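You operate a simulated robot arm through the tools that you are given. There is no shell and no other tool.

The job below is to be done with a simulated robot arm. You get a single attempt, and the scene is never put back.

JOB
Set up the grey laptop again and project its marked cue.
Fine: open it; the teal-banded charger plug goes in before the mains strip is switched on; plug in the blue video lead, select In 1 and press Go once; the black laptop stays on; the small mixer and the other plugs stay.

The check looks at the end state, three seconds after you hand in, the way a careful person would. Anything else that was tipped, shoved, dropped, spilled or broken makes it a failure.

ROBOT AND FRAMES
A 6-joint arm with a two-finger gripper, fixed in place. Base frame: the origin is on the floor under the middle of its stand, x ahead of it, y to its left, z up. Readings come in cm, rad, newtons and seconds.
It reaches about 129.8 cm from its shoulder. Its first joint turns from -2.601 to 2.601 rad. Payload 1.57 kg.
The TCP is the grasp point between the finger pads, 2.1 cm short of the fingertips. In the tool frame z runs along the fingers and y along their closing line. The gripper opens to 7 cm; its body begins 5 cm behind the TCP.
Orientation is told as [roll, pitch, yaw] about the base's x, y, z axes, in that order, counted from this pose: with the fingers straight down and closing along the base's y, the tool's x points along the base's -x, its y along +y and its z along -z.

CONTROLS
- The arm moves only by the tool apply_moves. Its argument "series" is a list of rows, each an object of numbers (a shift or turn left out is 0, a gripper value left out holds the last): "dx", "dy", "dz": the shift along the tool's x, y, z in cm; "rx", "ry", "rz": the turn, a rotation vector about the tool's x, y, z in rad; "claw": the closure, from 0 (fully open) to 1 (shut). In form: [{"dx": .., "dy": .., "dz": .., "rx": .., "ry": .., "rz": .., "claw": ..}, ...]. A call has 1 to 20 rows; each row shifts and turns the commanded pose from where the row before left it, along the tool's axes as they then stand. A row lasts 0.2 s, in which the tool goes at most 5 cm and 0.15 rad; a call with a longer step from one row to the next is refused whole, and so is a gripper value outside its range. A pose out of reach is approached as far as the arm can. The call stops where the force on the tool passes 40 N (or 10 N more than at its start, if that is more) or the arm is blocked; 0.2 s more then pass. Each finger travels about 6.48 cm/s and halts on what it meets, pressing with about 27 N; the grip force reading is that of the motor and also rises with nothing between the fingers. The clock runs only during rows and for 0.2 s after the last one: add rows that do not move to give the fingers time. The reply holds the time, the measured pose of the TCP, the force on the tool along the base axes, the opening and the grip force, in the units named above and with some noise, with the torque about the TCP (base axes, N m) and any sound that the robot's microphone picked up.
- Cameras (640 x 400 px; columns grow to the right, rows downward): "scene" is fixed at [5.03, 49.89, 146.06]; the picture's right is [0.46, -0.89, 0.00], its down [-0.69, -0.36, -0.63] and it looks along [0.56, 0.29, -0.77] (base axes); focal length 247 px, centre (320, 200). "wrist" rides on the gripper at [7.9, 0.4, -8.1] in the tool frame; the picture's right is [-0.05, 1.00, 0.00], its down [-0.67, -0.04, -0.74] and it looks along [-0.74, -0.04, 0.67] (tool axes); focal length 256 px, centre (320, 200). There is no depth. A picture from a camera that has moved, and an enlarged one, comes with that camera's place and axes in the base frame and with its lens.
- capture(camera): a new picture of that camera. The clock stands still meanwhile.
- lift_body(by): slides the trunk up (or, below 0, down) by that many cm; the arm rides with it, the base frame stays. It gives what a move gives, with no picture.
- close_up(camera, box): a new picture of the part [left, top, right, bottom] of that camera's present view, enlarged. The clock stands still meanwhile.
- job_done(): hands the job in; it is judged then, once.

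Nothing tells you positions but the pictures and the camera data. Unless the task says otherwise, let go and move clear before handing in.

The tools are called after "Emit:" by a JSON object that holds its "api" and its "payload". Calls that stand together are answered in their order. apply_moves: Moves the arm, as the interface text tells. Its arguments: {"type":"object","properties":{"series":{"type":"array","items":{"type":"object","properties":{"dx":{"type":"number"},"dy":{"type":"number"},"dz":{"type":"number"},"rx":{"type":"number"},"ry":{"type":"number"},"rz":{"type":"number"},"claw":{"type":"number"}}}}},"required":["series"]} The other tools are called the same way: lift_body (by) moves the trunk up or down; capture (camera) takes a picture; close_up (camera, box) takes an enlarged picture of a part of a camera's view; job_done () hands the job in.

At the start:

```text
time: 0.0
ee_pos: [49.17, 56.95, 121.56]
orientation: [-0.001, 0.0, 0.0]
wrist_force: [0.8, -0.2, 0.6]
moment: [0.05, -0.05, -0.02]
grip_width: 6.99
grasp_force: 0.1
trunk travel left (down, up): [-89.7, 7.3]
```

scene: 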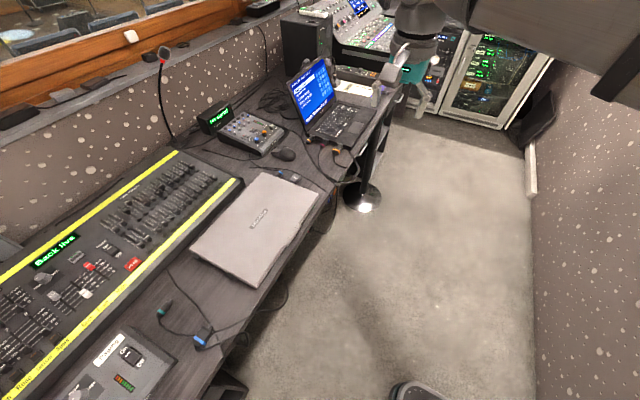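
wrist: 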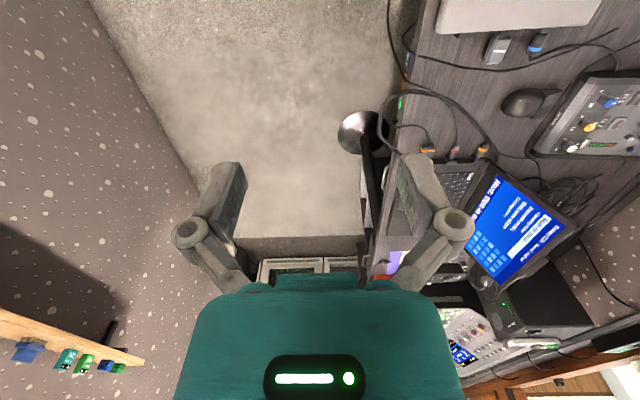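

I see a theatre control booth: a long desk with a lighting console, a closed grey laptop, a black laptop that is on, a small mixer, and a switch box and loose plugs at the near end. I will look closely at each area before moving anything.

Emit:
{"api": "close_up", "payload": {"camera": "scene", "box": [130, 160, 340, 300]}}

Emit:
{"api": "close_up", "payload": {"camera": "scene", "box": [60, 270, 260, 400]}}

Emit:
{"api": "close_up", "payload": {"camera": "scene", "box": [180, 50, 400, 200]}}

Emit:
{"api": "close_up", "payload": {"camera": "scene", "box": [0, 140, 240, 400]}}

Emit:
{"api": "close_up", "payload": {"camera": "wrist", "box": [370, 0, 640, 180]}}

Emit:
{"api": "close_up", "payload": {"camera": "wrist", "box": [360, 140, 640, 400]}}

```text
2.86 times, centred on (235, 230) of scene
camera zoom: at [5.03, 49.89, 146.06], right [0.46, -0.89, 0.0], down [-0.69, -0.36, -0.63], along [0.56, 0.29, -0.77], focal length 704 px, centre (563, 114)
```

zoom: 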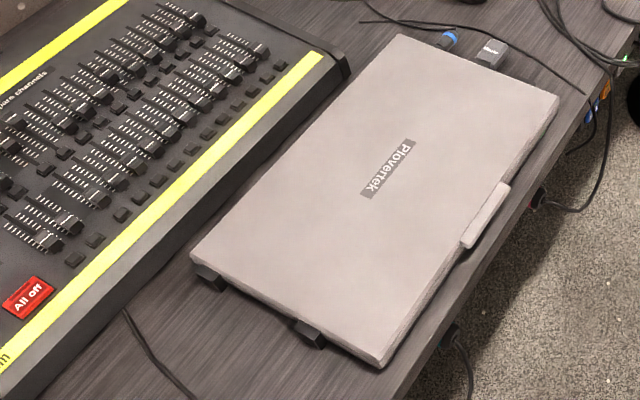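

```text
3.08 times, centred on (160, 335) of scene
camera zoom: at [5.03, 49.89, 146.06], right [0.46, -0.89, 0.0], down [-0.69, -0.36, -0.63], along [0.56, 0.29, -0.77], focal length 759 px, centre (812, -215)
```

zoom: 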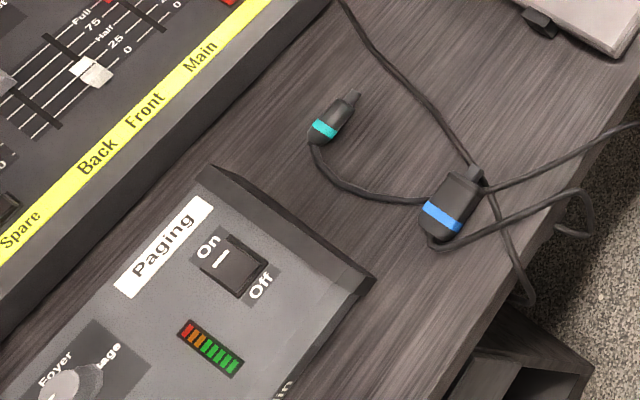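

```text
2.67 times, centred on (290, 125) of scene
camera zoom: at [5.03, 49.89, 146.06], right [0.46, -0.89, 0.0], down [-0.69, -0.36, -0.63], along [0.56, 0.29, -0.77], focal length 658 px, centre (400, 400)
```

zoom: 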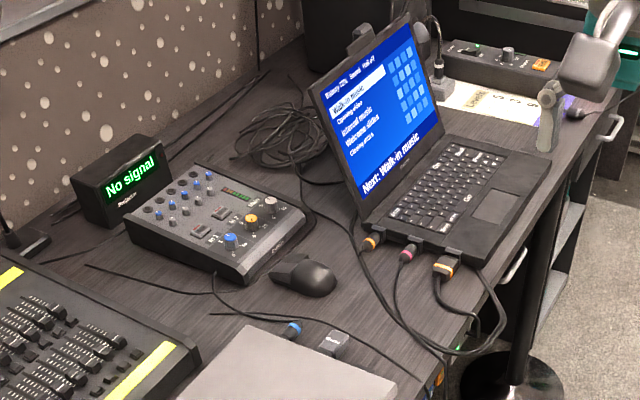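

```text
1.54 times, centred on (120, 270) of scene
camera zoom: at [5.03, 49.89, 146.06], right [0.46, -0.89, 0.0], down [-0.69, -0.36, -0.63], along [0.56, 0.29, -0.77], focal length 379 px, centre (628, 92)
```

zoom: 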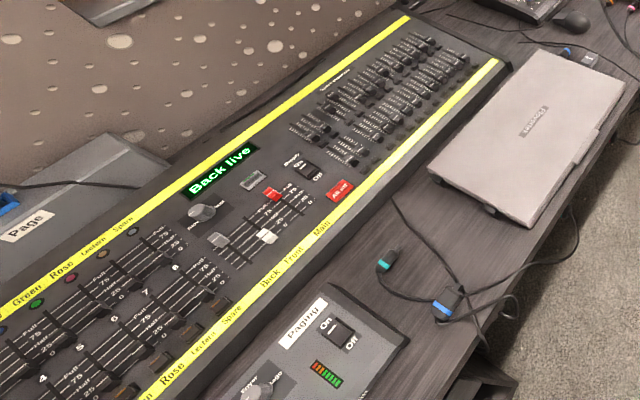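

```text
2.22 times, centred on (505, 90) of wrist
camera zoom: at [41.24, 57.3, 129.62], right [0.05, 1.0, 0.0], down [0.67, -0.04, 0.74], along [0.74, -0.04, -0.67], focal length 569 px, centre (-91, 444)
```

zoom: 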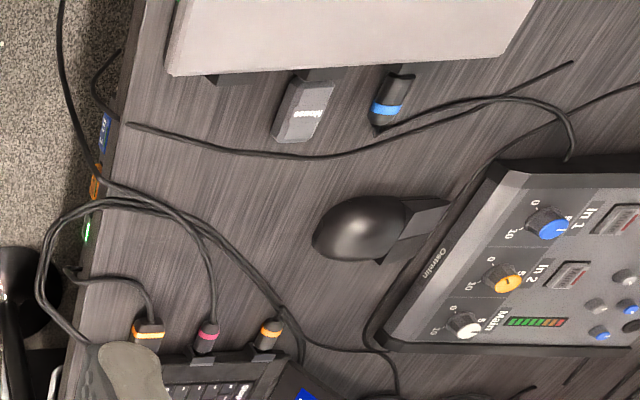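

```text
1.54 times, centred on (500, 270) of wrist
camera zoom: at [41.24, 57.3, 129.62], right [0.05, 1.0, 0.0], down [0.67, -0.04, 0.74], along [0.74, -0.04, -0.67], focal length 394 px, centre (43, 92)
```

zoom: 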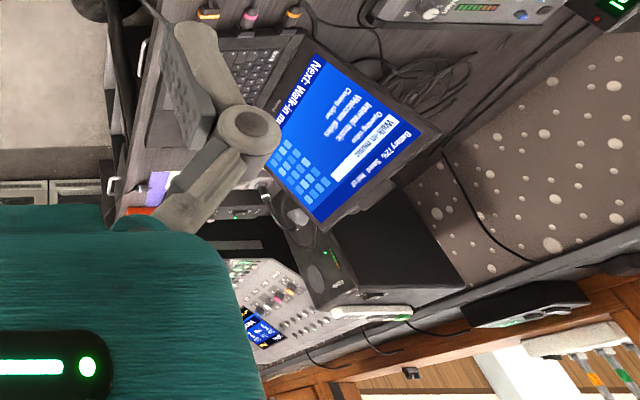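

I'm now zooming in on the desk's front edge, where I see coloured items, and on the boxes near the black laptop.

Emit:
{"api": "close_up", "payload": {"camera": "wrist", "box": [380, 20, 480, 120]}}

Emit:
{"api": "close_up", "payload": {"camera": "scene", "box": [260, 150, 350, 206]}}

Emit:
{"api": "close_up", "payload": {"camera": "scene", "box": [320, 55, 410, 120]}}

Emit:
{"api": "close_up", "payload": {"camera": "scene", "box": [285, 50, 385, 150]}}

Emit:
{"api": "close_up", "payload": {"camera": "scene", "box": [200, 95, 300, 165]}}

Emit:
{"api": "close_up", "payload": {"camera": "scene", "box": [300, 160, 400, 240]}}

Emit:
{"api": "close_up", "payload": {"camera": "wrist", "box": [0, 300, 160, 400]}}

```text
4.00 times, centred on (430, 70) of wrist
camera zoom: at [41.24, 57.3, 129.62], right [0.05, 1.0, 0.0], down [0.67, -0.04, 0.74], along [0.74, -0.04, -0.67], focal length 1024 px, centre (-120, 720)
```

zoom: 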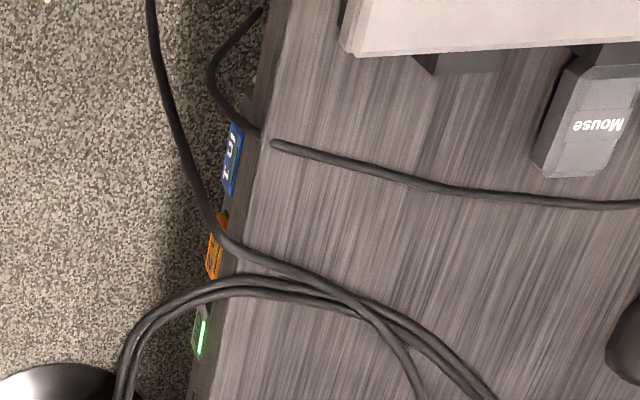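

```text
7.11 times, centred on (305, 178) of scene
camera zoom: at [5.03, 49.89, 146.06], right [0.46, -0.89, 0.0], down [-0.69, -0.36, -0.63], along [0.56, 0.29, -0.77], focal length 1753 px, centre (427, 356)
```

zoom: 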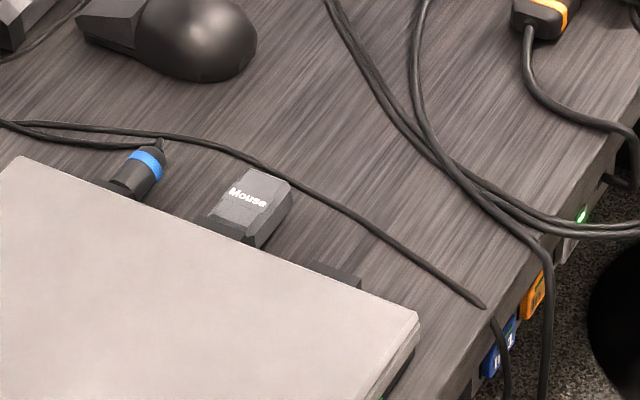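

```text
6.15 times, centred on (365, 88) of scene
camera zoom: at [5.03, 49.89, 146.06], right [0.46, -0.89, 0.0], down [-0.69, -0.36, -0.63], along [0.56, 0.29, -0.77], focal length 1517 px, centre (43, 892)
```

zoom: 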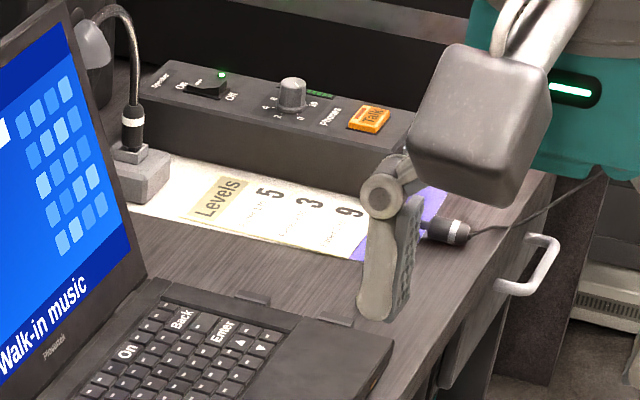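

```text
4.00 times, centred on (335, 100) of scene
camera zoom: at [5.03, 49.89, 146.06], right [0.46, -0.89, 0.0], down [-0.69, -0.36, -0.63], along [0.56, 0.29, -0.77], focal length 986 px, centre (260, 600)
```

zoom: 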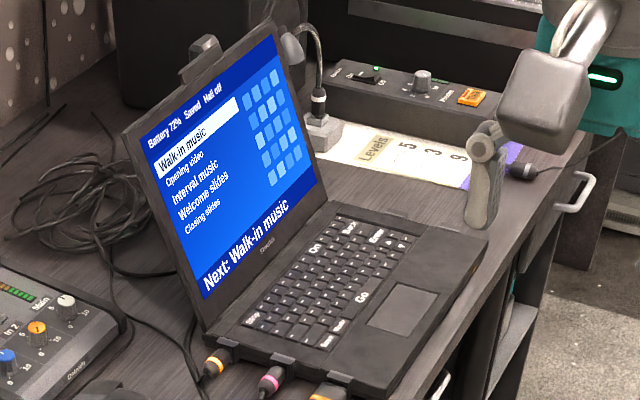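

```text
5.71 times, centred on (250, 130) of scene
camera zoom: at [5.03, 49.89, 146.06], right [0.46, -0.89, 0.0], down [-0.69, -0.36, -0.63], along [0.56, 0.29, -0.77], focal length 1409 px, centre (720, 600)
```

zoom: 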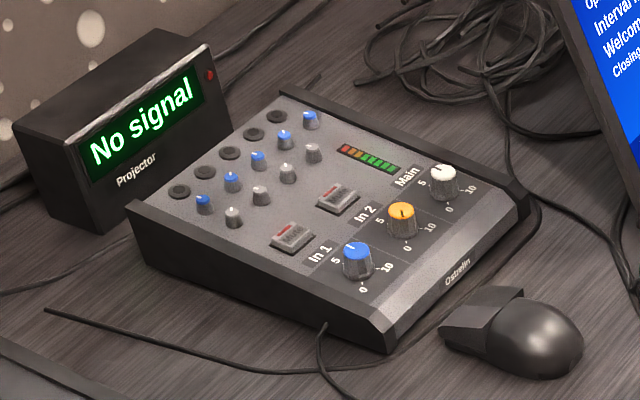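

```text
5.00 times, centred on (350, 200) of scene
camera zoom: at [5.03, 49.89, 146.06], right [0.46, -0.89, 0.0], down [-0.69, -0.36, -0.63], along [0.56, 0.29, -0.77], focal length 1233 px, centre (170, 200)
```

zoom: 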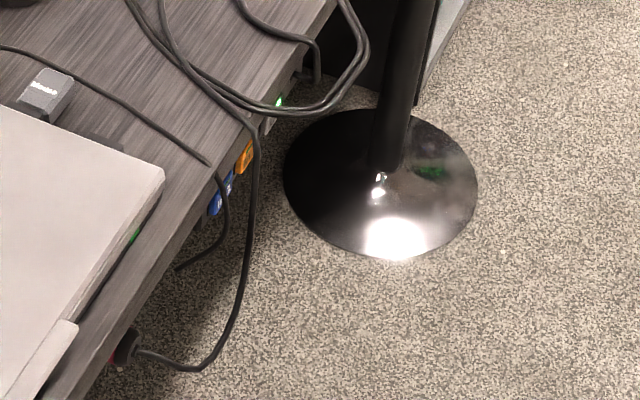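

```text
4.00 times, centred on (80, 350) of wrist
camera zoom: at [41.24, 57.3, 129.62], right [0.05, 1.0, 0.0], down [0.67, -0.04, 0.74], along [0.74, -0.04, -0.67], focal length 1024 px, centre (1280, -400)
```

zoom: 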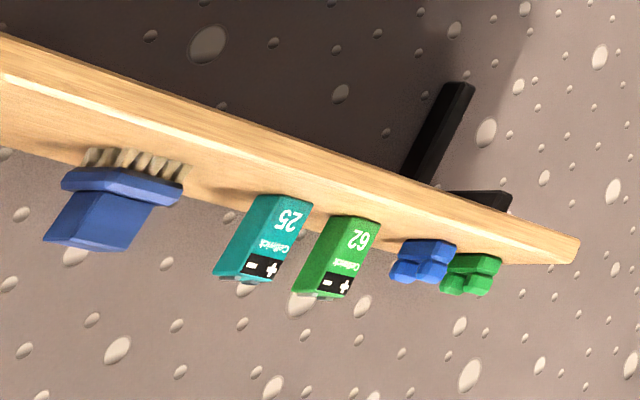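

The desk surface is at about z=77, with its front edge near y=74 and running along x. The grey laptop sits at about x 18–55, y 76–101. I can't see the front edge of the desk (strip and selector) properly, so I'll turn the wrist to look toward +y.

Emit:
{"api": "apply_moves", "payload": {"series": [{"rz": -0.1428}, {"rz": -0.1428}, {"rz": -0.1428}, {"rz": -0.1428}, {"rz": -0.1428}, {"rz": -0.1428}, {"rz": -0.1428}, {"rz": -0.1428}, {"rz": -0.1428}, {"rz": -0.1428}, {"rz": -0.1428}]}}

Emit:
{"api": "capture", "payload": {"camera": "wrist"}}

Emit:
{"api": "capture", "payload": {"camera": "scene"}}

```text
time: 2.4
ee_pos: [49.1, 56.85, 121.52]
orientation: [-0.001, 0.001, 1.573]
wrist_force: [0.1, 0.4, 0.1]
moment: [0.01, 0.0, 0.05]
grip_width: 7.03
grasp_force: 0.1
trunk travel left (down, up): [-89.7, 7.3]
```

```text
taken
camera wrist: at [48.78, 48.94, 129.62], right [-1.0, 0.05, 0.0], down [0.03, 0.67, 0.74], along [0.04, 0.74, -0.67], focal length 256 px, centre (320, 200)
```

wrist: 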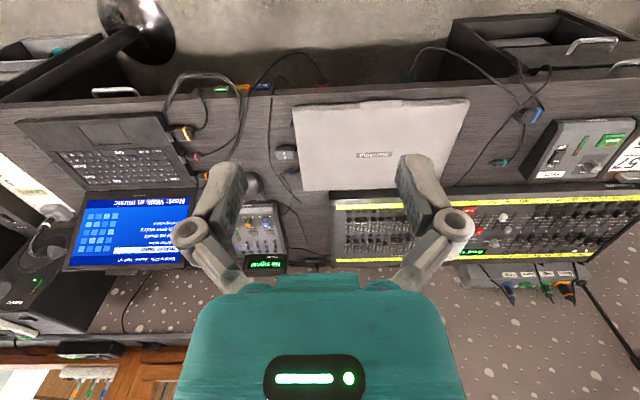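

```text
taken
```

scene: 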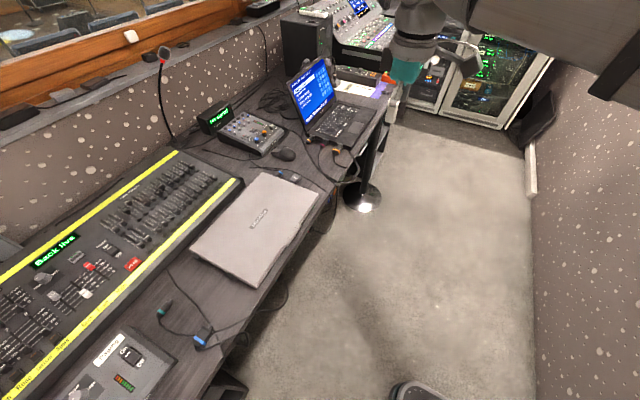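

The view works. Now I'll lower and pull back a bit, tilting the camera up to see the front face of the desk.

Emit:
{"api": "apply_moves", "payload": {"series": [{"dx": 3, "dz": 3}, {"dx": 3, "dz": 3}, {"dx": 3, "dz": 3}, {"dx": 3, "dz": 3}, {"dz": 3, "ry": -0.1}, {"dz": 3, "ry": -0.1}, {"dz": 3, "ry": -0.1}, {"dz": 3, "ry": -0.1}, {"dz": 0}]}}

Emit:
{"api": "capture", "payload": {"camera": "wrist"}}

Emit:
{"api": "capture", "payload": {"camera": "scene"}}

```text
time: 4.4
ee_pos: [49.28, 46.69, 123.01]
orientation: [0.0, -0.401, 1.571]
wrist_force: [0.0, 0.4, 0.0]
moment: [0.02, 0.03, -0.03]
grip_width: 6.99
grasp_force: 0.1
out of reach, approached as far as the arm can: row 1, 2, 3, 4, 5, 6, 7, 8
trunk travel left (down, up): [-89.7, 7.3]
```

```text
taken
camera wrist: at [48.83, 36.17, 127.35], right [-1.0, 0.05, 0.02], down [0.04, 0.32, 0.95], along [0.04, 0.95, -0.32], focal length 256 px, centre (320, 200)
```

wrist: 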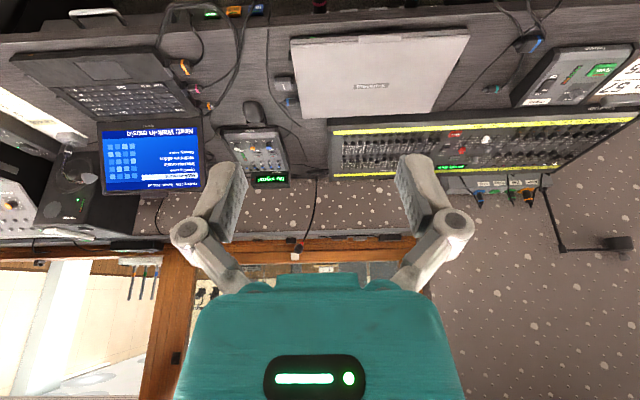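

```text
taken
```

scene: 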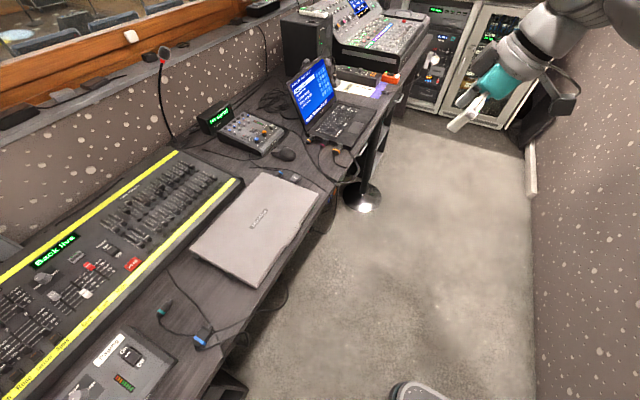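

The arm couldn't go lower from the current trunk height. I'll lower the trunk by 25 cm and look again.

Emit:
{"api": "lift_body", "payload": {"by": -25}}

Emit:
{"api": "capture", "payload": {"camera": "wrist"}}

Emit:
{"api": "capture", "payload": {"camera": "scene"}}

```text
time: 7.0
ee_pos: [49.28, 46.69, 98.07]
orientation: [-0.001, -0.4, 1.571]
wrist_force: [0.1, -0.3, 0.1]
moment: [0.03, 0.0, 0.0]
grip_width: 7.02
grasp_force: 0.0
trunk travel left (down, up): [-64.7, 32.3]
```

```text
taken
camera wrist: at [48.81, 36.15, 102.36], right [-1.0, 0.05, 0.02], down [0.04, 0.32, 0.95], along [0.04, 0.94, -0.32], focal length 256 px, centre (320, 200)
```

wrist: 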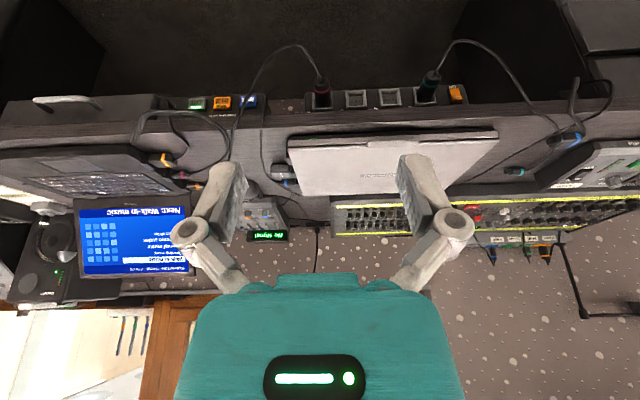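

```text
taken
```

scene: 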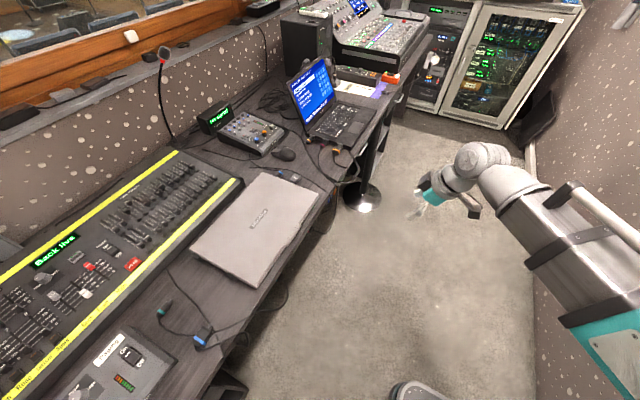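

Now I see the front edge: a selector with three buttons (green, orange, blue) and a mains strip with four sockets and an orange switch under the laptop. Zooming in on both.

Emit:
{"api": "close_up", "payload": {"camera": "wrist", "box": [300, 60, 480, 140]}}

Emit:
{"api": "close_up", "payload": {"camera": "wrist", "box": [170, 80, 280, 140]}}

Emit:
{"api": "close_up", "payload": {"camera": "wrist", "box": [400, 80, 640, 230]}}

Emit:
{"api": "close_up", "payload": {"camera": "wrist", "box": [60, 120, 300, 270]}}

Emit:
{"api": "close_up", "payload": {"camera": "wrist", "box": [260, 120, 500, 240]}}

```text
3.56 times, centred on (390, 100) of wrist
camera zoom: at [48.81, 36.15, 102.36], right [-1.0, 0.05, 0.02], down [0.04, 0.32, 0.95], along [0.04, 0.94, -0.32], focal length 910 px, centre (71, 556)
```

zoom: 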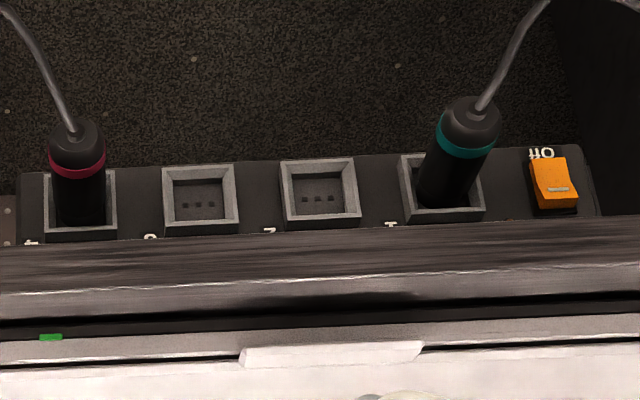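

```text
5.82 times, centred on (225, 110) of wrist
camera zoom: at [48.81, 36.15, 102.36], right [-1.0, 0.05, 0.02], down [0.04, 0.32, 0.95], along [0.04, 0.94, -0.32], focal length 1489 px, centre (873, 724)
```

zoom: 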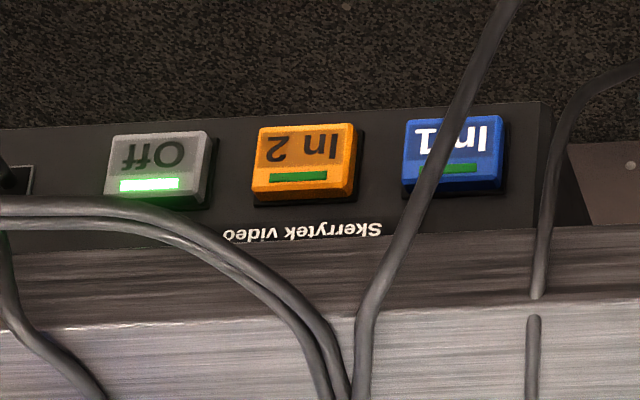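

```text
2.67 times, centred on (520, 155) of wrist
camera zoom: at [48.81, 36.15, 102.36], right [-1.0, 0.05, 0.02], down [0.04, 0.32, 0.95], along [0.04, 0.94, -0.32], focal length 683 px, centre (-213, 320)
```

zoom: 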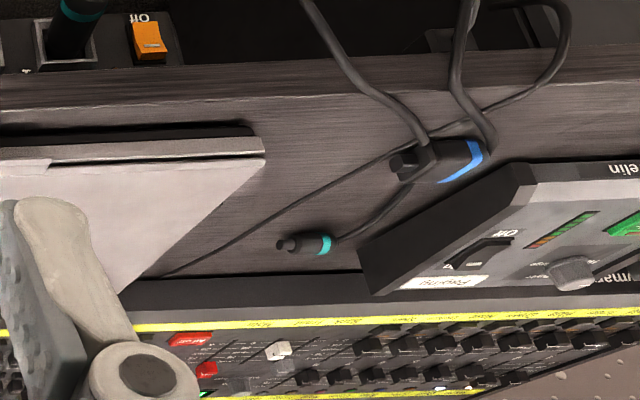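

```text
2.67 times, centred on (180, 195) of wrist
camera zoom: at [48.81, 36.15, 102.36], right [-1.0, 0.05, 0.02], down [0.04, 0.32, 0.95], along [0.04, 0.94, -0.32], focal length 683 px, centre (693, 213)
```

zoom: 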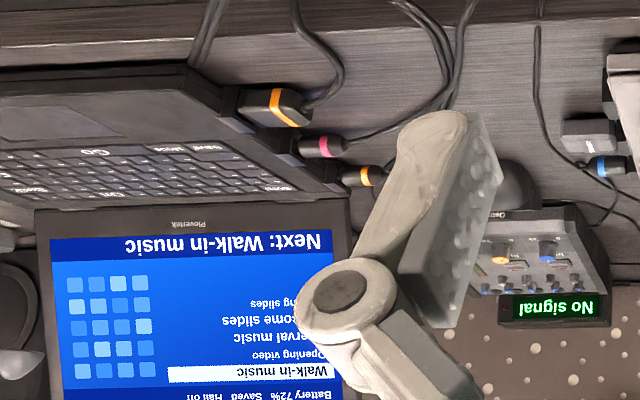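

```text
2.67 times, centred on (380, 180) of wrist
camera zoom: at [48.81, 36.15, 102.36], right [-1.0, 0.05, 0.02], down [0.04, 0.32, 0.95], along [0.04, 0.94, -0.32], focal length 683 px, centre (160, 253)
```

zoom: 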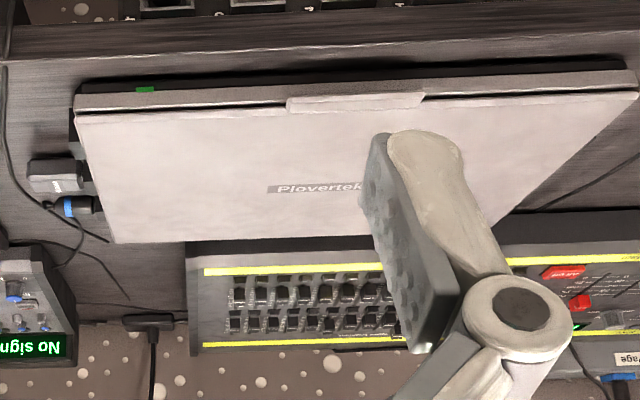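

The strip is off and holds a teal mains plug in socket 1 and a crimson one in socket 4. The selector is currently on "Off". I'll lower the trunk more to gain reach and see these faces straight on.

Emit:
{"api": "lift_body", "payload": {"by": -22}}

Emit:
{"api": "capture", "payload": {"camera": "wrist"}}

Emit:
{"api": "capture", "payload": {"camera": "scene"}}

Emit:
{"api": "close_up", "payload": {"camera": "wrist", "box": [300, 100, 500, 200]}}

Emit:
{"api": "close_up", "payload": {"camera": "wrist", "box": [150, 100, 300, 200]}}

```text
time: 9.3
ee_pos: [49.19, 46.61, 76.02]
orientation: [0.002, -0.399, 1.571]
wrist_force: [0.1, 0.1, -0.6]
moment: [0.01, 0.06, 0.03]
grip_width: 7.0
grasp_force: 0.0
trunk travel left (down, up): [-42.7, 54.3]
```

```text
taken
camera wrist: at [48.81, 36.16, 80.36], right [-1.0, 0.05, 0.02], down [0.04, 0.32, 0.95], along [0.04, 0.94, -0.32], focal length 256 px, centre (320, 200)
```

wrist: 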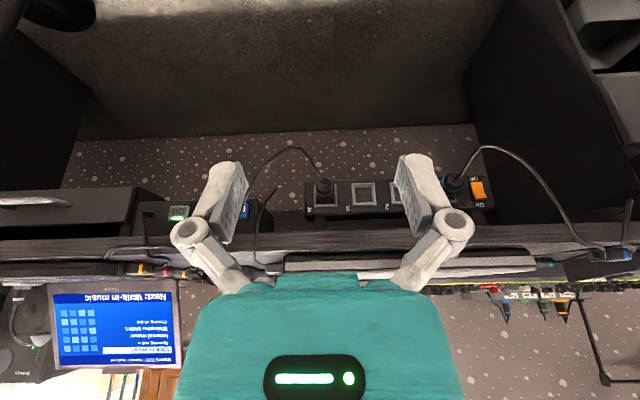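

```text
taken
```

scene: 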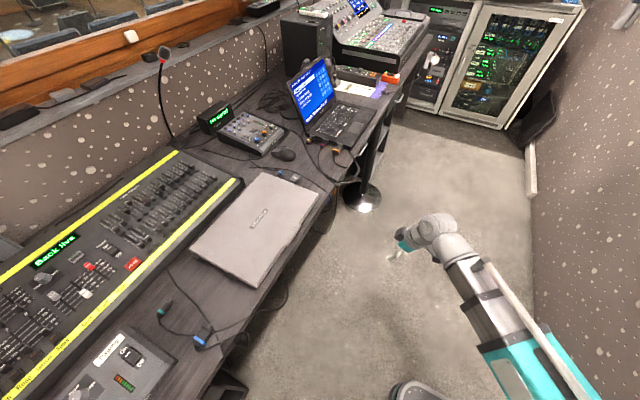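

```text
3.20 times, centred on (400, 150) of wrist
camera zoom: at [48.81, 36.16, 80.36], right [-1.0, 0.05, 0.02], down [0.04, 0.32, 0.95], along [0.04, 0.94, -0.32], focal length 819 px, centre (64, 360)
```

zoom: 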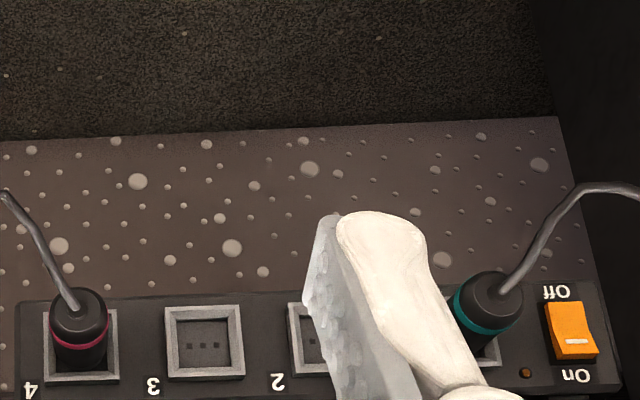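

```text
4.00 times, centred on (225, 150) of wrist
camera zoom: at [48.81, 36.16, 80.36], right [-1.0, 0.05, 0.02], down [0.04, 0.32, 0.95], along [0.04, 0.94, -0.32], focal length 1024 px, centre (700, 400)
```

zoom: 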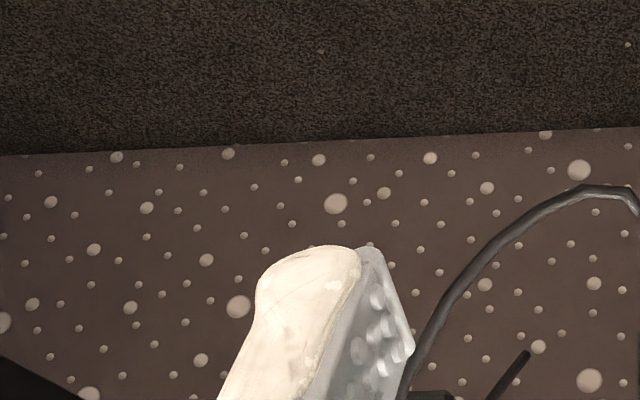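

Strip rocker is at about (21, 82, 64), with "On" at its upper end; selector button In 1 is at about (63, 75.5, 69). Next I'll straighten the wrist, rise, and move over the left end of the desk to view the laptop's left-side ports and the loose plugs.

Emit:
{"api": "apply_moves", "payload": {"series": [{"ry": 0.1}, {"ry": 0.1}, {"ry": 0.1}, {"ry": 0.1}, {"dz": -4}, {"dz": -4}, {"dz": -4}, {"dz": -4}, {"dz": -4}, {"dz": -4}, {}]}}

Emit:
{"api": "apply_moves", "payload": {"series": [{"rz": 0.1428}, {"rz": 0.1428}, {"rz": 0.1428}, {"rz": 0.1428}, {"rz": 0.1428}, {"rz": 0.1428}, {"rz": 0.1428}, {"rz": 0.1428}, {"rz": 0.1428}, {"rz": 0.1428}, {"rz": 0.1428}, {}]}}

Emit:
{"api": "apply_moves", "payload": {"series": [{"dx": 3.6, "dy": 3}, {"dx": 3.6, "dy": 3}, {"dx": 3.6, "dy": 3}, {"dx": 3.6, "dy": 3}, {"dx": 3.6, "dy": 3}, {"dx": 3.6, "dy": 3}, {"dx": 3.6, "dy": 3}, {"dx": 3.6, "dy": 3}, {"dx": 3.6, "dy": 3}, {"dx": 3.6, "dy": 3}, {"dx": 3.6, "dy": 3}, {"dx": 3.6, "dy": 3}, {}]}}

Emit:
{"api": "capture", "payload": {"camera": "wrist"}}

Emit:
{"api": "capture", "payload": {"camera": "scene"}}

```text
time: 11.7
ee_pos: [49.13, 46.6, 74.42]
orientation: [-0.001, 0.001, 1.573]
wrist_force: [-0.6, -0.3, -0.5]
moment: [-0.01, 0.0, 0.0]
grip_width: 7.01
grasp_force: 0.1
out of reach, approached as far as the arm can: row 1, 2, 4, 5, 6, 7, 8, 9, 10
trunk travel left (down, up): [-42.7, 54.3]
```

```text
time: 14.3
ee_pos: [49.34, 46.71, 74.47]
orientation: [0.001, 0.001, 0.0]
wrist_force: [-0.2, -0.6, 0.2]
moment: [0.0, 0.04, 0.02]
grip_width: 6.98
grasp_force: 0.1
trunk travel left (down, up): [-42.7, 54.3]
```

```text
time: 16.7
ee_pos: [11.6, 78.09, 74.65]
orientation: [-0.012, -0.011, -0.001]
wrist_force: [1.7, -1.8, 4.6]
moment: [0.11, 0.03, -0.04]
grip_width: 6.65
grasp_force: 0.1
trunk travel left (down, up): [-42.7, 54.3]
stopped in row 11: the force on the tool passed its limit at 71 N (the readings are from after the stop); the commanded pose is now the measured one
```

```text
taken
camera wrist: at [3.58, 78.65, 82.55], right [0.05, 1.0, -0.01], down [0.66, -0.03, 0.75], along [0.75, -0.05, -0.66], focal length 256 px, centre (320, 200)
```

wrist: 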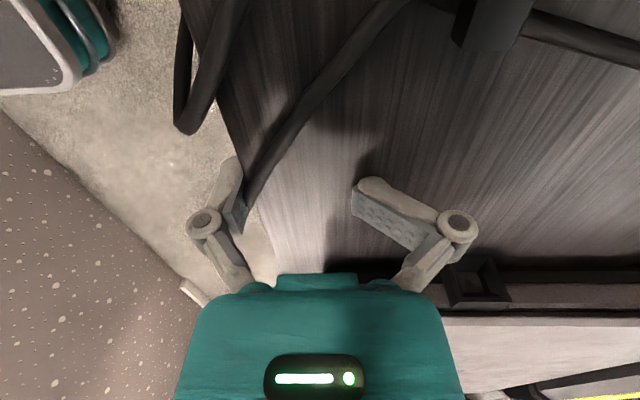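

```text
taken
```

scene: 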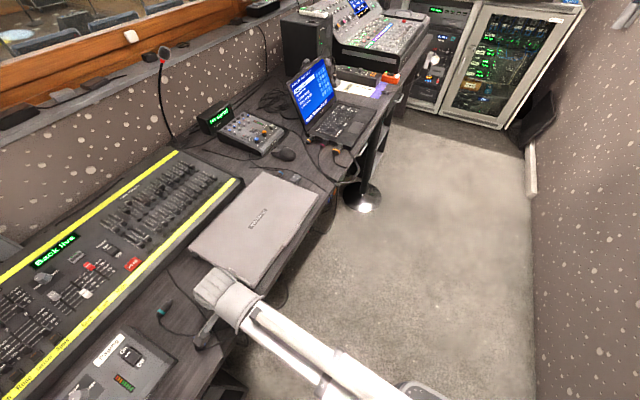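

The raise had been out of reach there (and I should not have chained those calls), so the gripper met the desk's front edge at a low height. I stop and first lift straight up, then check whether anything was disturbed.

Emit:
{"api": "apply_moves", "payload": {"series": [{"dz": -2}, {"dz": -2}, {"dz": -3}, {"dz": -3}, {}]}}

Emit:
{"api": "capture", "payload": {"camera": "wrist"}}

Emit:
{"api": "close_up", "payload": {"camera": "scene", "box": [130, 160, 340, 300]}}

Emit:
{"api": "close_up", "payload": {"camera": "scene", "box": [60, 270, 260, 400]}}

```text
time: 17.9
ee_pos: [11.6, 78.14, 74.62]
orientation: [-0.013, -0.011, -0.003]
wrist_force: [3.1, -2.6, 5.0]
moment: [0.17, 0.03, 0.06]
grip_width: 6.66
grasp_force: 0.0
out of reach, approached as far as the arm can: row 1, 2, 3, 4
trunk travel left (down, up): [-42.7, 54.3]
```

```text
taken
camera wrist: at [3.57, 78.65, 82.56], right [0.05, 1.0, -0.01], down [0.66, -0.03, 0.75], along [0.75, -0.05, -0.66], focal length 256 px, centre (320, 200)
```

wrist: 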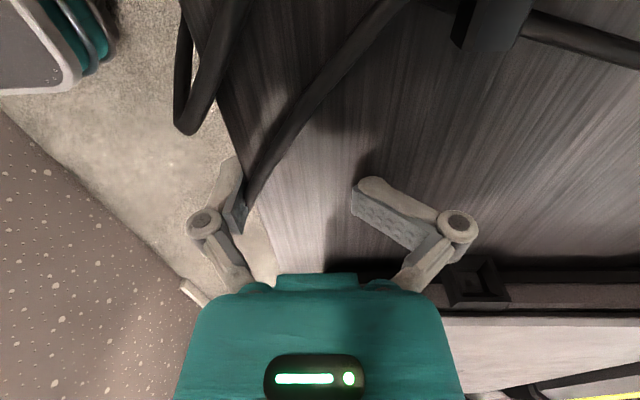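

```text
2.86 times, centred on (235, 230) of scene
camera zoom: at [5.03, 49.89, 146.06], right [0.46, -0.89, 0.0], down [-0.69, -0.36, -0.63], along [0.56, 0.29, -0.77], focal length 704 px, centre (563, 114)
```

zoom: 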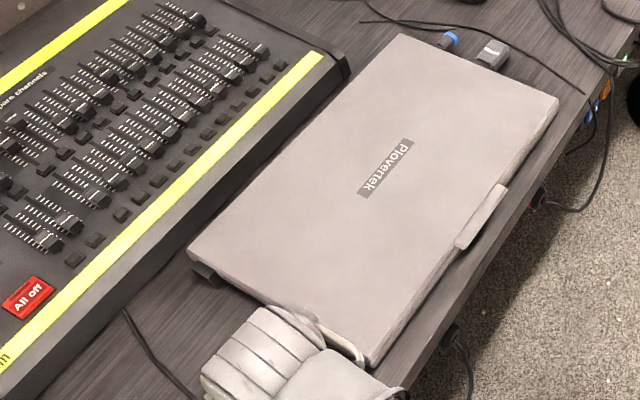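

```text
3.08 times, centred on (160, 335) of scene
camera zoom: at [5.03, 49.89, 146.06], right [0.46, -0.89, 0.0], down [-0.69, -0.36, -0.63], along [0.56, 0.29, -0.77], focal length 759 px, centre (812, -215)
```

zoom: 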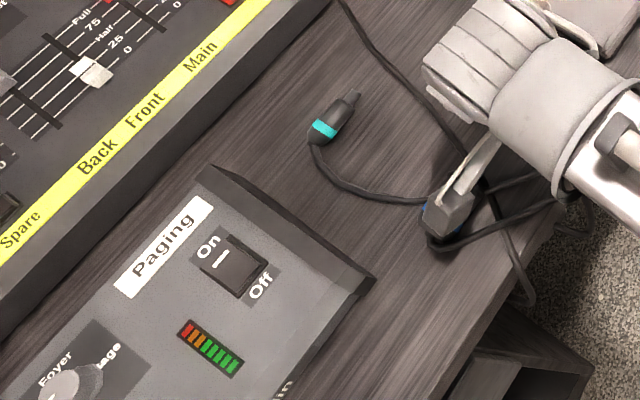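

The arm behaves like a planar arm: vertical moves come from the trunk lift, so the raise never happened. Before lifting, I check how the fingers sit against cables and the laptop.

Emit:
{"api": "close_up", "payload": {"camera": "wrist", "box": [170, 120, 490, 320]}}

Emit:
{"api": "close_up", "payload": {"camera": "wrist", "box": [380, 200, 640, 400]}}

Emit:
{"api": "close_up", "payload": {"camera": "scene", "box": [180, 250, 300, 360]}}

```text
2.00 times, centred on (330, 220) of wrist
camera zoom: at [3.57, 78.65, 82.56], right [0.05, 1.0, -0.01], down [0.66, -0.03, 0.75], along [0.75, -0.05, -0.66], focal length 512 px, centre (300, 160)
```

zoom: 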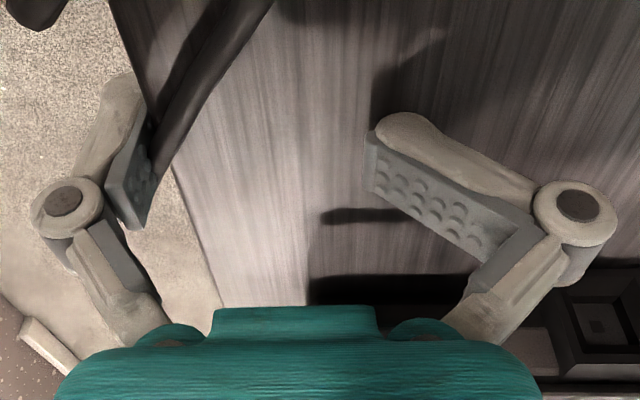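

```text
2.00 times, centred on (510, 300) of wrist
camera zoom: at [3.57, 78.65, 82.56], right [0.05, 1.0, -0.01], down [0.66, -0.03, 0.75], along [0.75, -0.05, -0.66], focal length 512 px, centre (-60, 0)
```

zoom: 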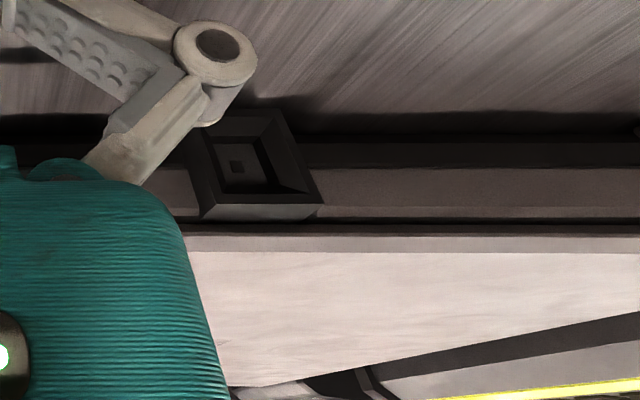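

```text
3.64 times, centred on (240, 305) of scene
camera zoom: at [5.03, 49.89, 146.06], right [0.46, -0.89, 0.0], down [-0.69, -0.36, -0.63], along [0.56, 0.29, -0.77], focal length 897 px, centre (611, -182)
```

zoom: 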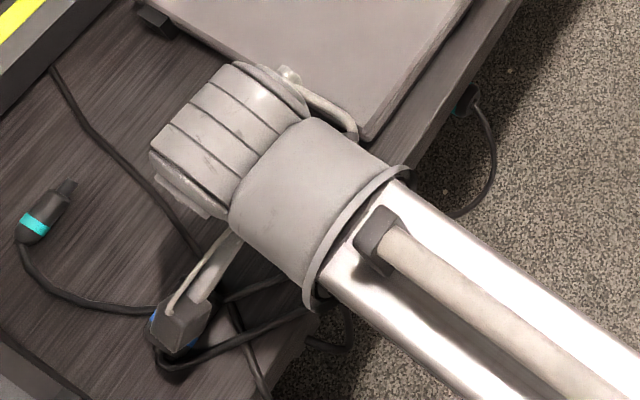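

The fingers are clear above and around; nothing is hooked. Lifting the trunk gently first.

Emit:
{"api": "lift_body", "payload": {"by": 3}}

Emit:
{"api": "capture", "payload": {"camera": "wrist"}}

```text
time: 18.6
ee_pos: [11.5, 78.18, 77.45]
orientation: [-0.012, -0.011, -0.001]
wrist_force: [-0.5, -0.1, -0.4]
moment: [0.0, 0.01, -0.03]
grip_width: 7.1
grasp_force: 0.1
trunk travel left (down, up): [-45.7, 51.3]
```

```text
taken
camera wrist: at [3.55, 78.71, 85.52], right [0.05, 1.0, -0.01], down [0.66, -0.03, 0.75], along [0.75, -0.05, -0.66], focal length 256 px, centre (320, 200)
```

wrist: 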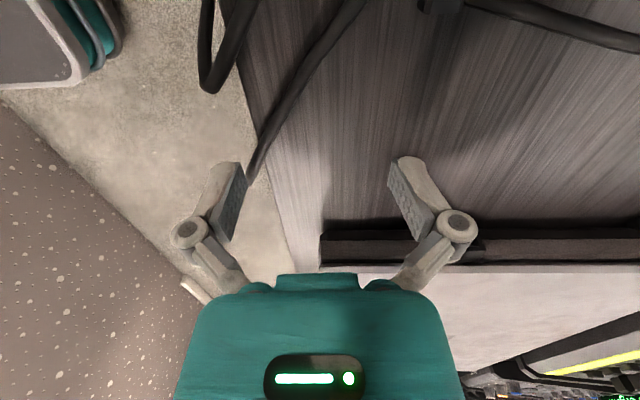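

Free now. Raising further to get an overview of the left side of the laptop and the loose plugs.

Emit:
{"api": "lift_body", "payload": {"by": 15}}

Emit:
{"api": "apply_moves", "payload": {"series": [{"dx": 3, "dy": 1.5}, {"dx": 3, "dy": 1.5}, {"dx": 3, "dy": 1.5}, {"dx": 2, "dy": 1.5}, {}]}}

Emit:
{"api": "capture", "payload": {"camera": "wrist"}}

Emit:
{"api": "capture", "payload": {"camera": "scene"}}

```text
time: 20.4
ee_pos: [11.53, 78.24, 92.49]
orientation: [-0.014, -0.013, -0.001]
wrist_force: [-0.5, 0.3, -0.3]
moment: [-0.01, -0.01, -0.04]
grip_width: 7.0
grasp_force: 0.2
trunk travel left (down, up): [-60.7, 36.3]
```

```text
time: 21.6
ee_pos: [0.57, 84.2, 92.56]
orientation: [-0.015, -0.012, 0.0]
wrist_force: [-0.3, 0.1, -0.3]
moment: [-0.02, -0.01, 0.05]
grip_width: 7.02
grasp_force: 0.2
trunk travel left (down, up): [-60.7, 36.3]
```

```text
taken
camera wrist: at [-7.46, 84.75, 100.51], right [0.05, 1.0, -0.01], down [0.66, -0.03, 0.75], along [0.75, -0.05, -0.66], focal length 256 px, centre (320, 200)
```

wrist: 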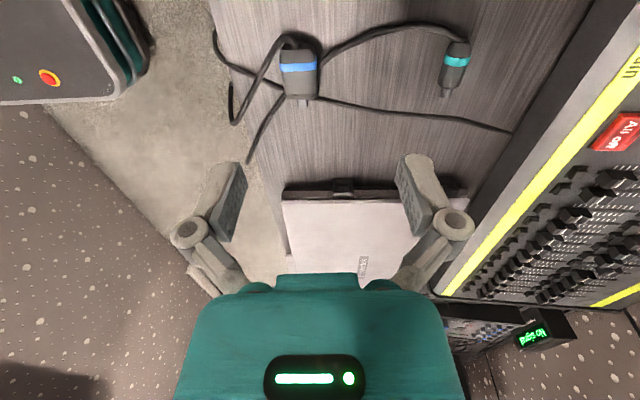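

```text
taken
```

scene: 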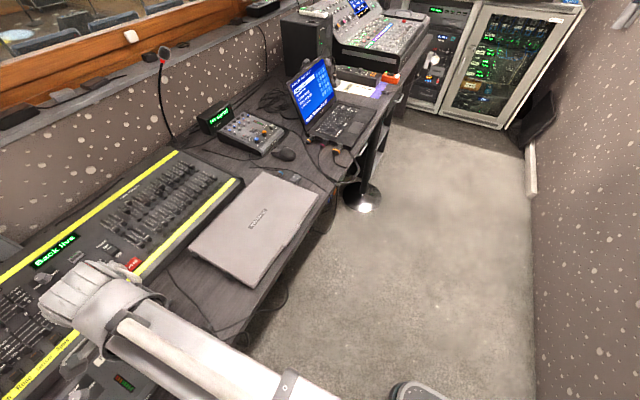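

I now see the blue plug, the teal plug, and one left-side port clearly; the second port is behind a finger. Zooming in and then shifting for a better view.

Emit:
{"api": "close_up", "payload": {"camera": "wrist", "box": [220, 20, 500, 210]}}

Emit:
{"api": "close_up", "payload": {"camera": "wrist", "box": [270, 150, 480, 230]}}

Emit:
{"api": "close_up", "payload": {"camera": "scene", "box": [150, 170, 350, 300]}}

```text
2.11 times, centred on (360, 115) of wrist
camera zoom: at [-7.46, 84.75, 100.51], right [0.05, 1.0, -0.01], down [0.66, -0.03, 0.75], along [0.75, -0.05, -0.66], focal length 539 px, centre (236, 379)
```

zoom: 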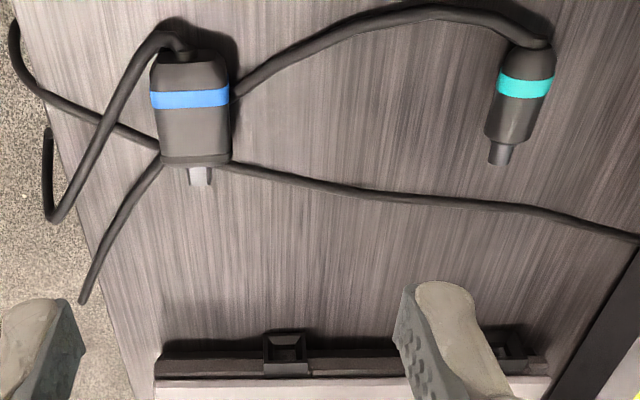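

```text
3.05 times, centred on (375, 190) of wrist
camera zoom: at [-7.46, 84.75, 100.51], right [0.05, 1.0, -0.01], down [0.66, -0.03, 0.75], along [0.75, -0.05, -0.66], focal length 780 px, centre (152, 230)
```

zoom: 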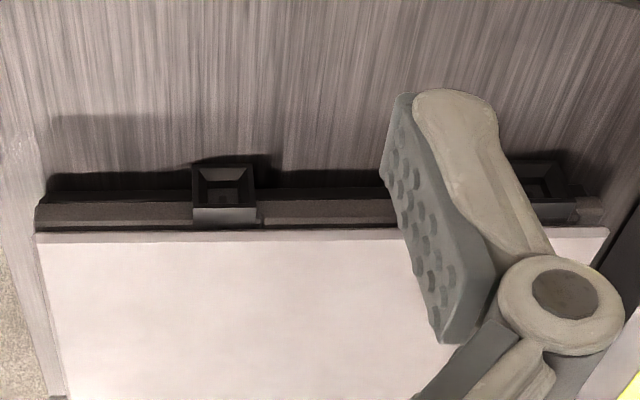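

```text
3.08 times, centred on (250, 235) of scene
camera zoom: at [5.03, 49.89, 146.06], right [0.46, -0.89, 0.0], down [-0.69, -0.36, -0.63], along [0.56, 0.29, -0.77], focal length 759 px, centre (535, 92)
```

zoom: 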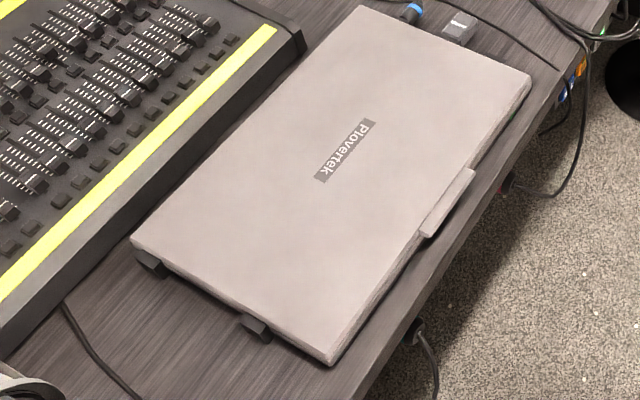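

Both left ports are black framed sockets, so I need to identify their shapes. I'll shift toward +y to see the rear port between the fingers.

Emit:
{"api": "apply_moves", "payload": {"series": [{"dy": 3.5}, {"dy": 3.5}, {"dy": 3.5}, {"dy": 3.3}, {}]}}

Emit:
{"api": "capture", "payload": {"camera": "wrist"}}

Emit:
{"api": "close_up", "payload": {"camera": "wrist", "box": [200, 120, 400, 240]}}

```text
time: 22.8
ee_pos: [0.51, 97.95, 92.56]
orientation: [-0.014, -0.012, -0.001]
wrist_force: [1.3, -0.1, -0.4]
moment: [0.01, 0.02, 0.01]
grip_width: 7.0
grasp_force: 0.0
out of reach, approached as far as the arm can: row 4
trunk travel left (down, up): [-60.7, 36.3]
```

```text
taken
camera wrist: at [-7.44, 98.48, 100.49], right [0.05, 1.0, -0.01], down [0.66, -0.03, 0.75], along [0.75, -0.05, -0.66], focal length 256 px, centre (320, 200)
```

wrist: 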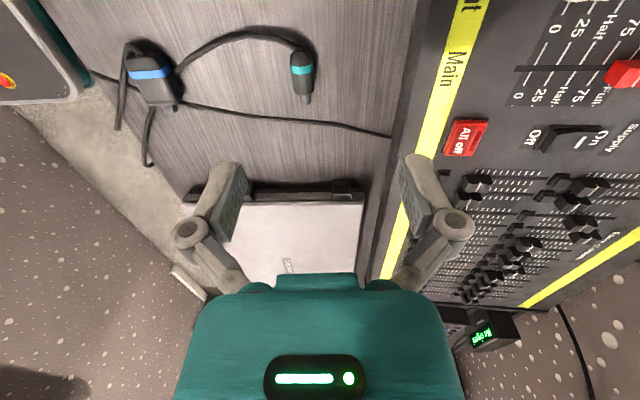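

```text
3.20 times, centred on (300, 180) of wrist
camera zoom: at [-7.44, 98.48, 100.49], right [0.05, 1.0, -0.01], down [0.66, -0.03, 0.75], along [0.75, -0.05, -0.66], focal length 819 px, centre (384, 264)
```

zoom: 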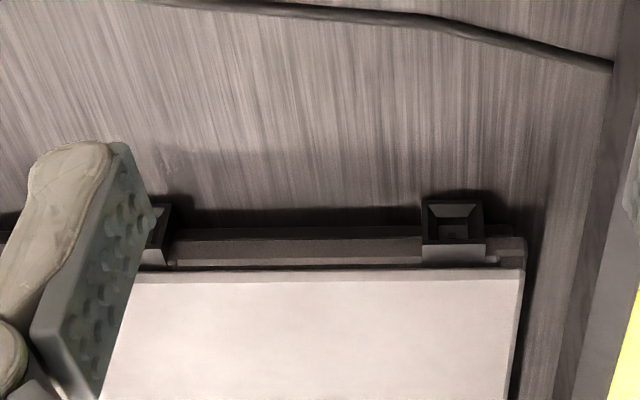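

The rear port is visible at about y≈99.7. I'll tilt the wrist for a flatter look at both ports from the -x side and go lower.

Emit:
{"api": "apply_moves", "payload": {"series": [{"dy": -2.75}, {"dy": -2.75}, {"ry": -0.1}, {"ry": -0.1}, {"ry": -0.1}, {"ry": -0.1}, {}]}}

Emit:
{"api": "lift_body", "payload": {"by": -8}}

Emit:
{"api": "capture", "payload": {"camera": "wrist"}}

Emit:
{"api": "close_up", "payload": {"camera": "wrist", "box": [220, 140, 420, 260]}}

Emit:
{"api": "capture", "payload": {"camera": "scene"}}

```text
time: 24.4
ee_pos: [0.47, 92.46, 94.18]
orientation: [-0.015, -0.414, 0.005]
wrist_force: [-0.5, 0.8, -0.1]
moment: [0.01, -0.01, -0.02]
grip_width: 7.01
grasp_force: 0.1
out of reach, approached as far as the arm can: row 4, 5, 6
trunk travel left (down, up): [-60.7, 36.3]
```

```text
time: 25.6
ee_pos: [0.56, 92.47, 86.12]
orientation: [-0.014, -0.412, 0.004]
wrist_force: [-1.0, -0.1, 0.0]
moment: [-0.01, -0.02, -0.01]
grip_width: 6.99
grasp_force: 0.0
trunk travel left (down, up): [-52.7, 44.3]
```

```text
taken
camera wrist: at [-9.92, 92.95, 90.32], right [0.05, 1.0, 0.01], down [0.31, -0.02, 0.95], along [0.95, -0.04, -0.31], focal length 256 px, centre (320, 200)
```

wrist: 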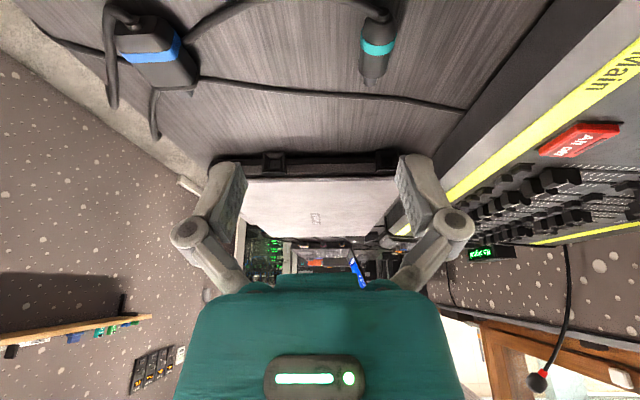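

```text
3.20 times, centred on (320, 200) of wrist
camera zoom: at [-9.92, 92.95, 90.32], right [0.05, 1.0, 0.01], down [0.31, -0.02, 0.95], along [0.95, -0.04, -0.31], focal length 819 px, centre (320, 200)
```

zoom: 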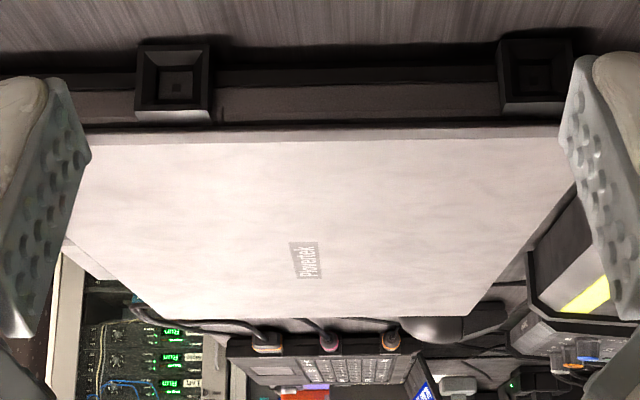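

```text
taken
```

scene: 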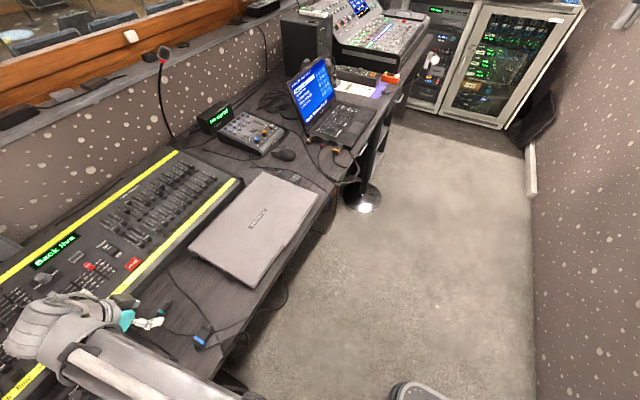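

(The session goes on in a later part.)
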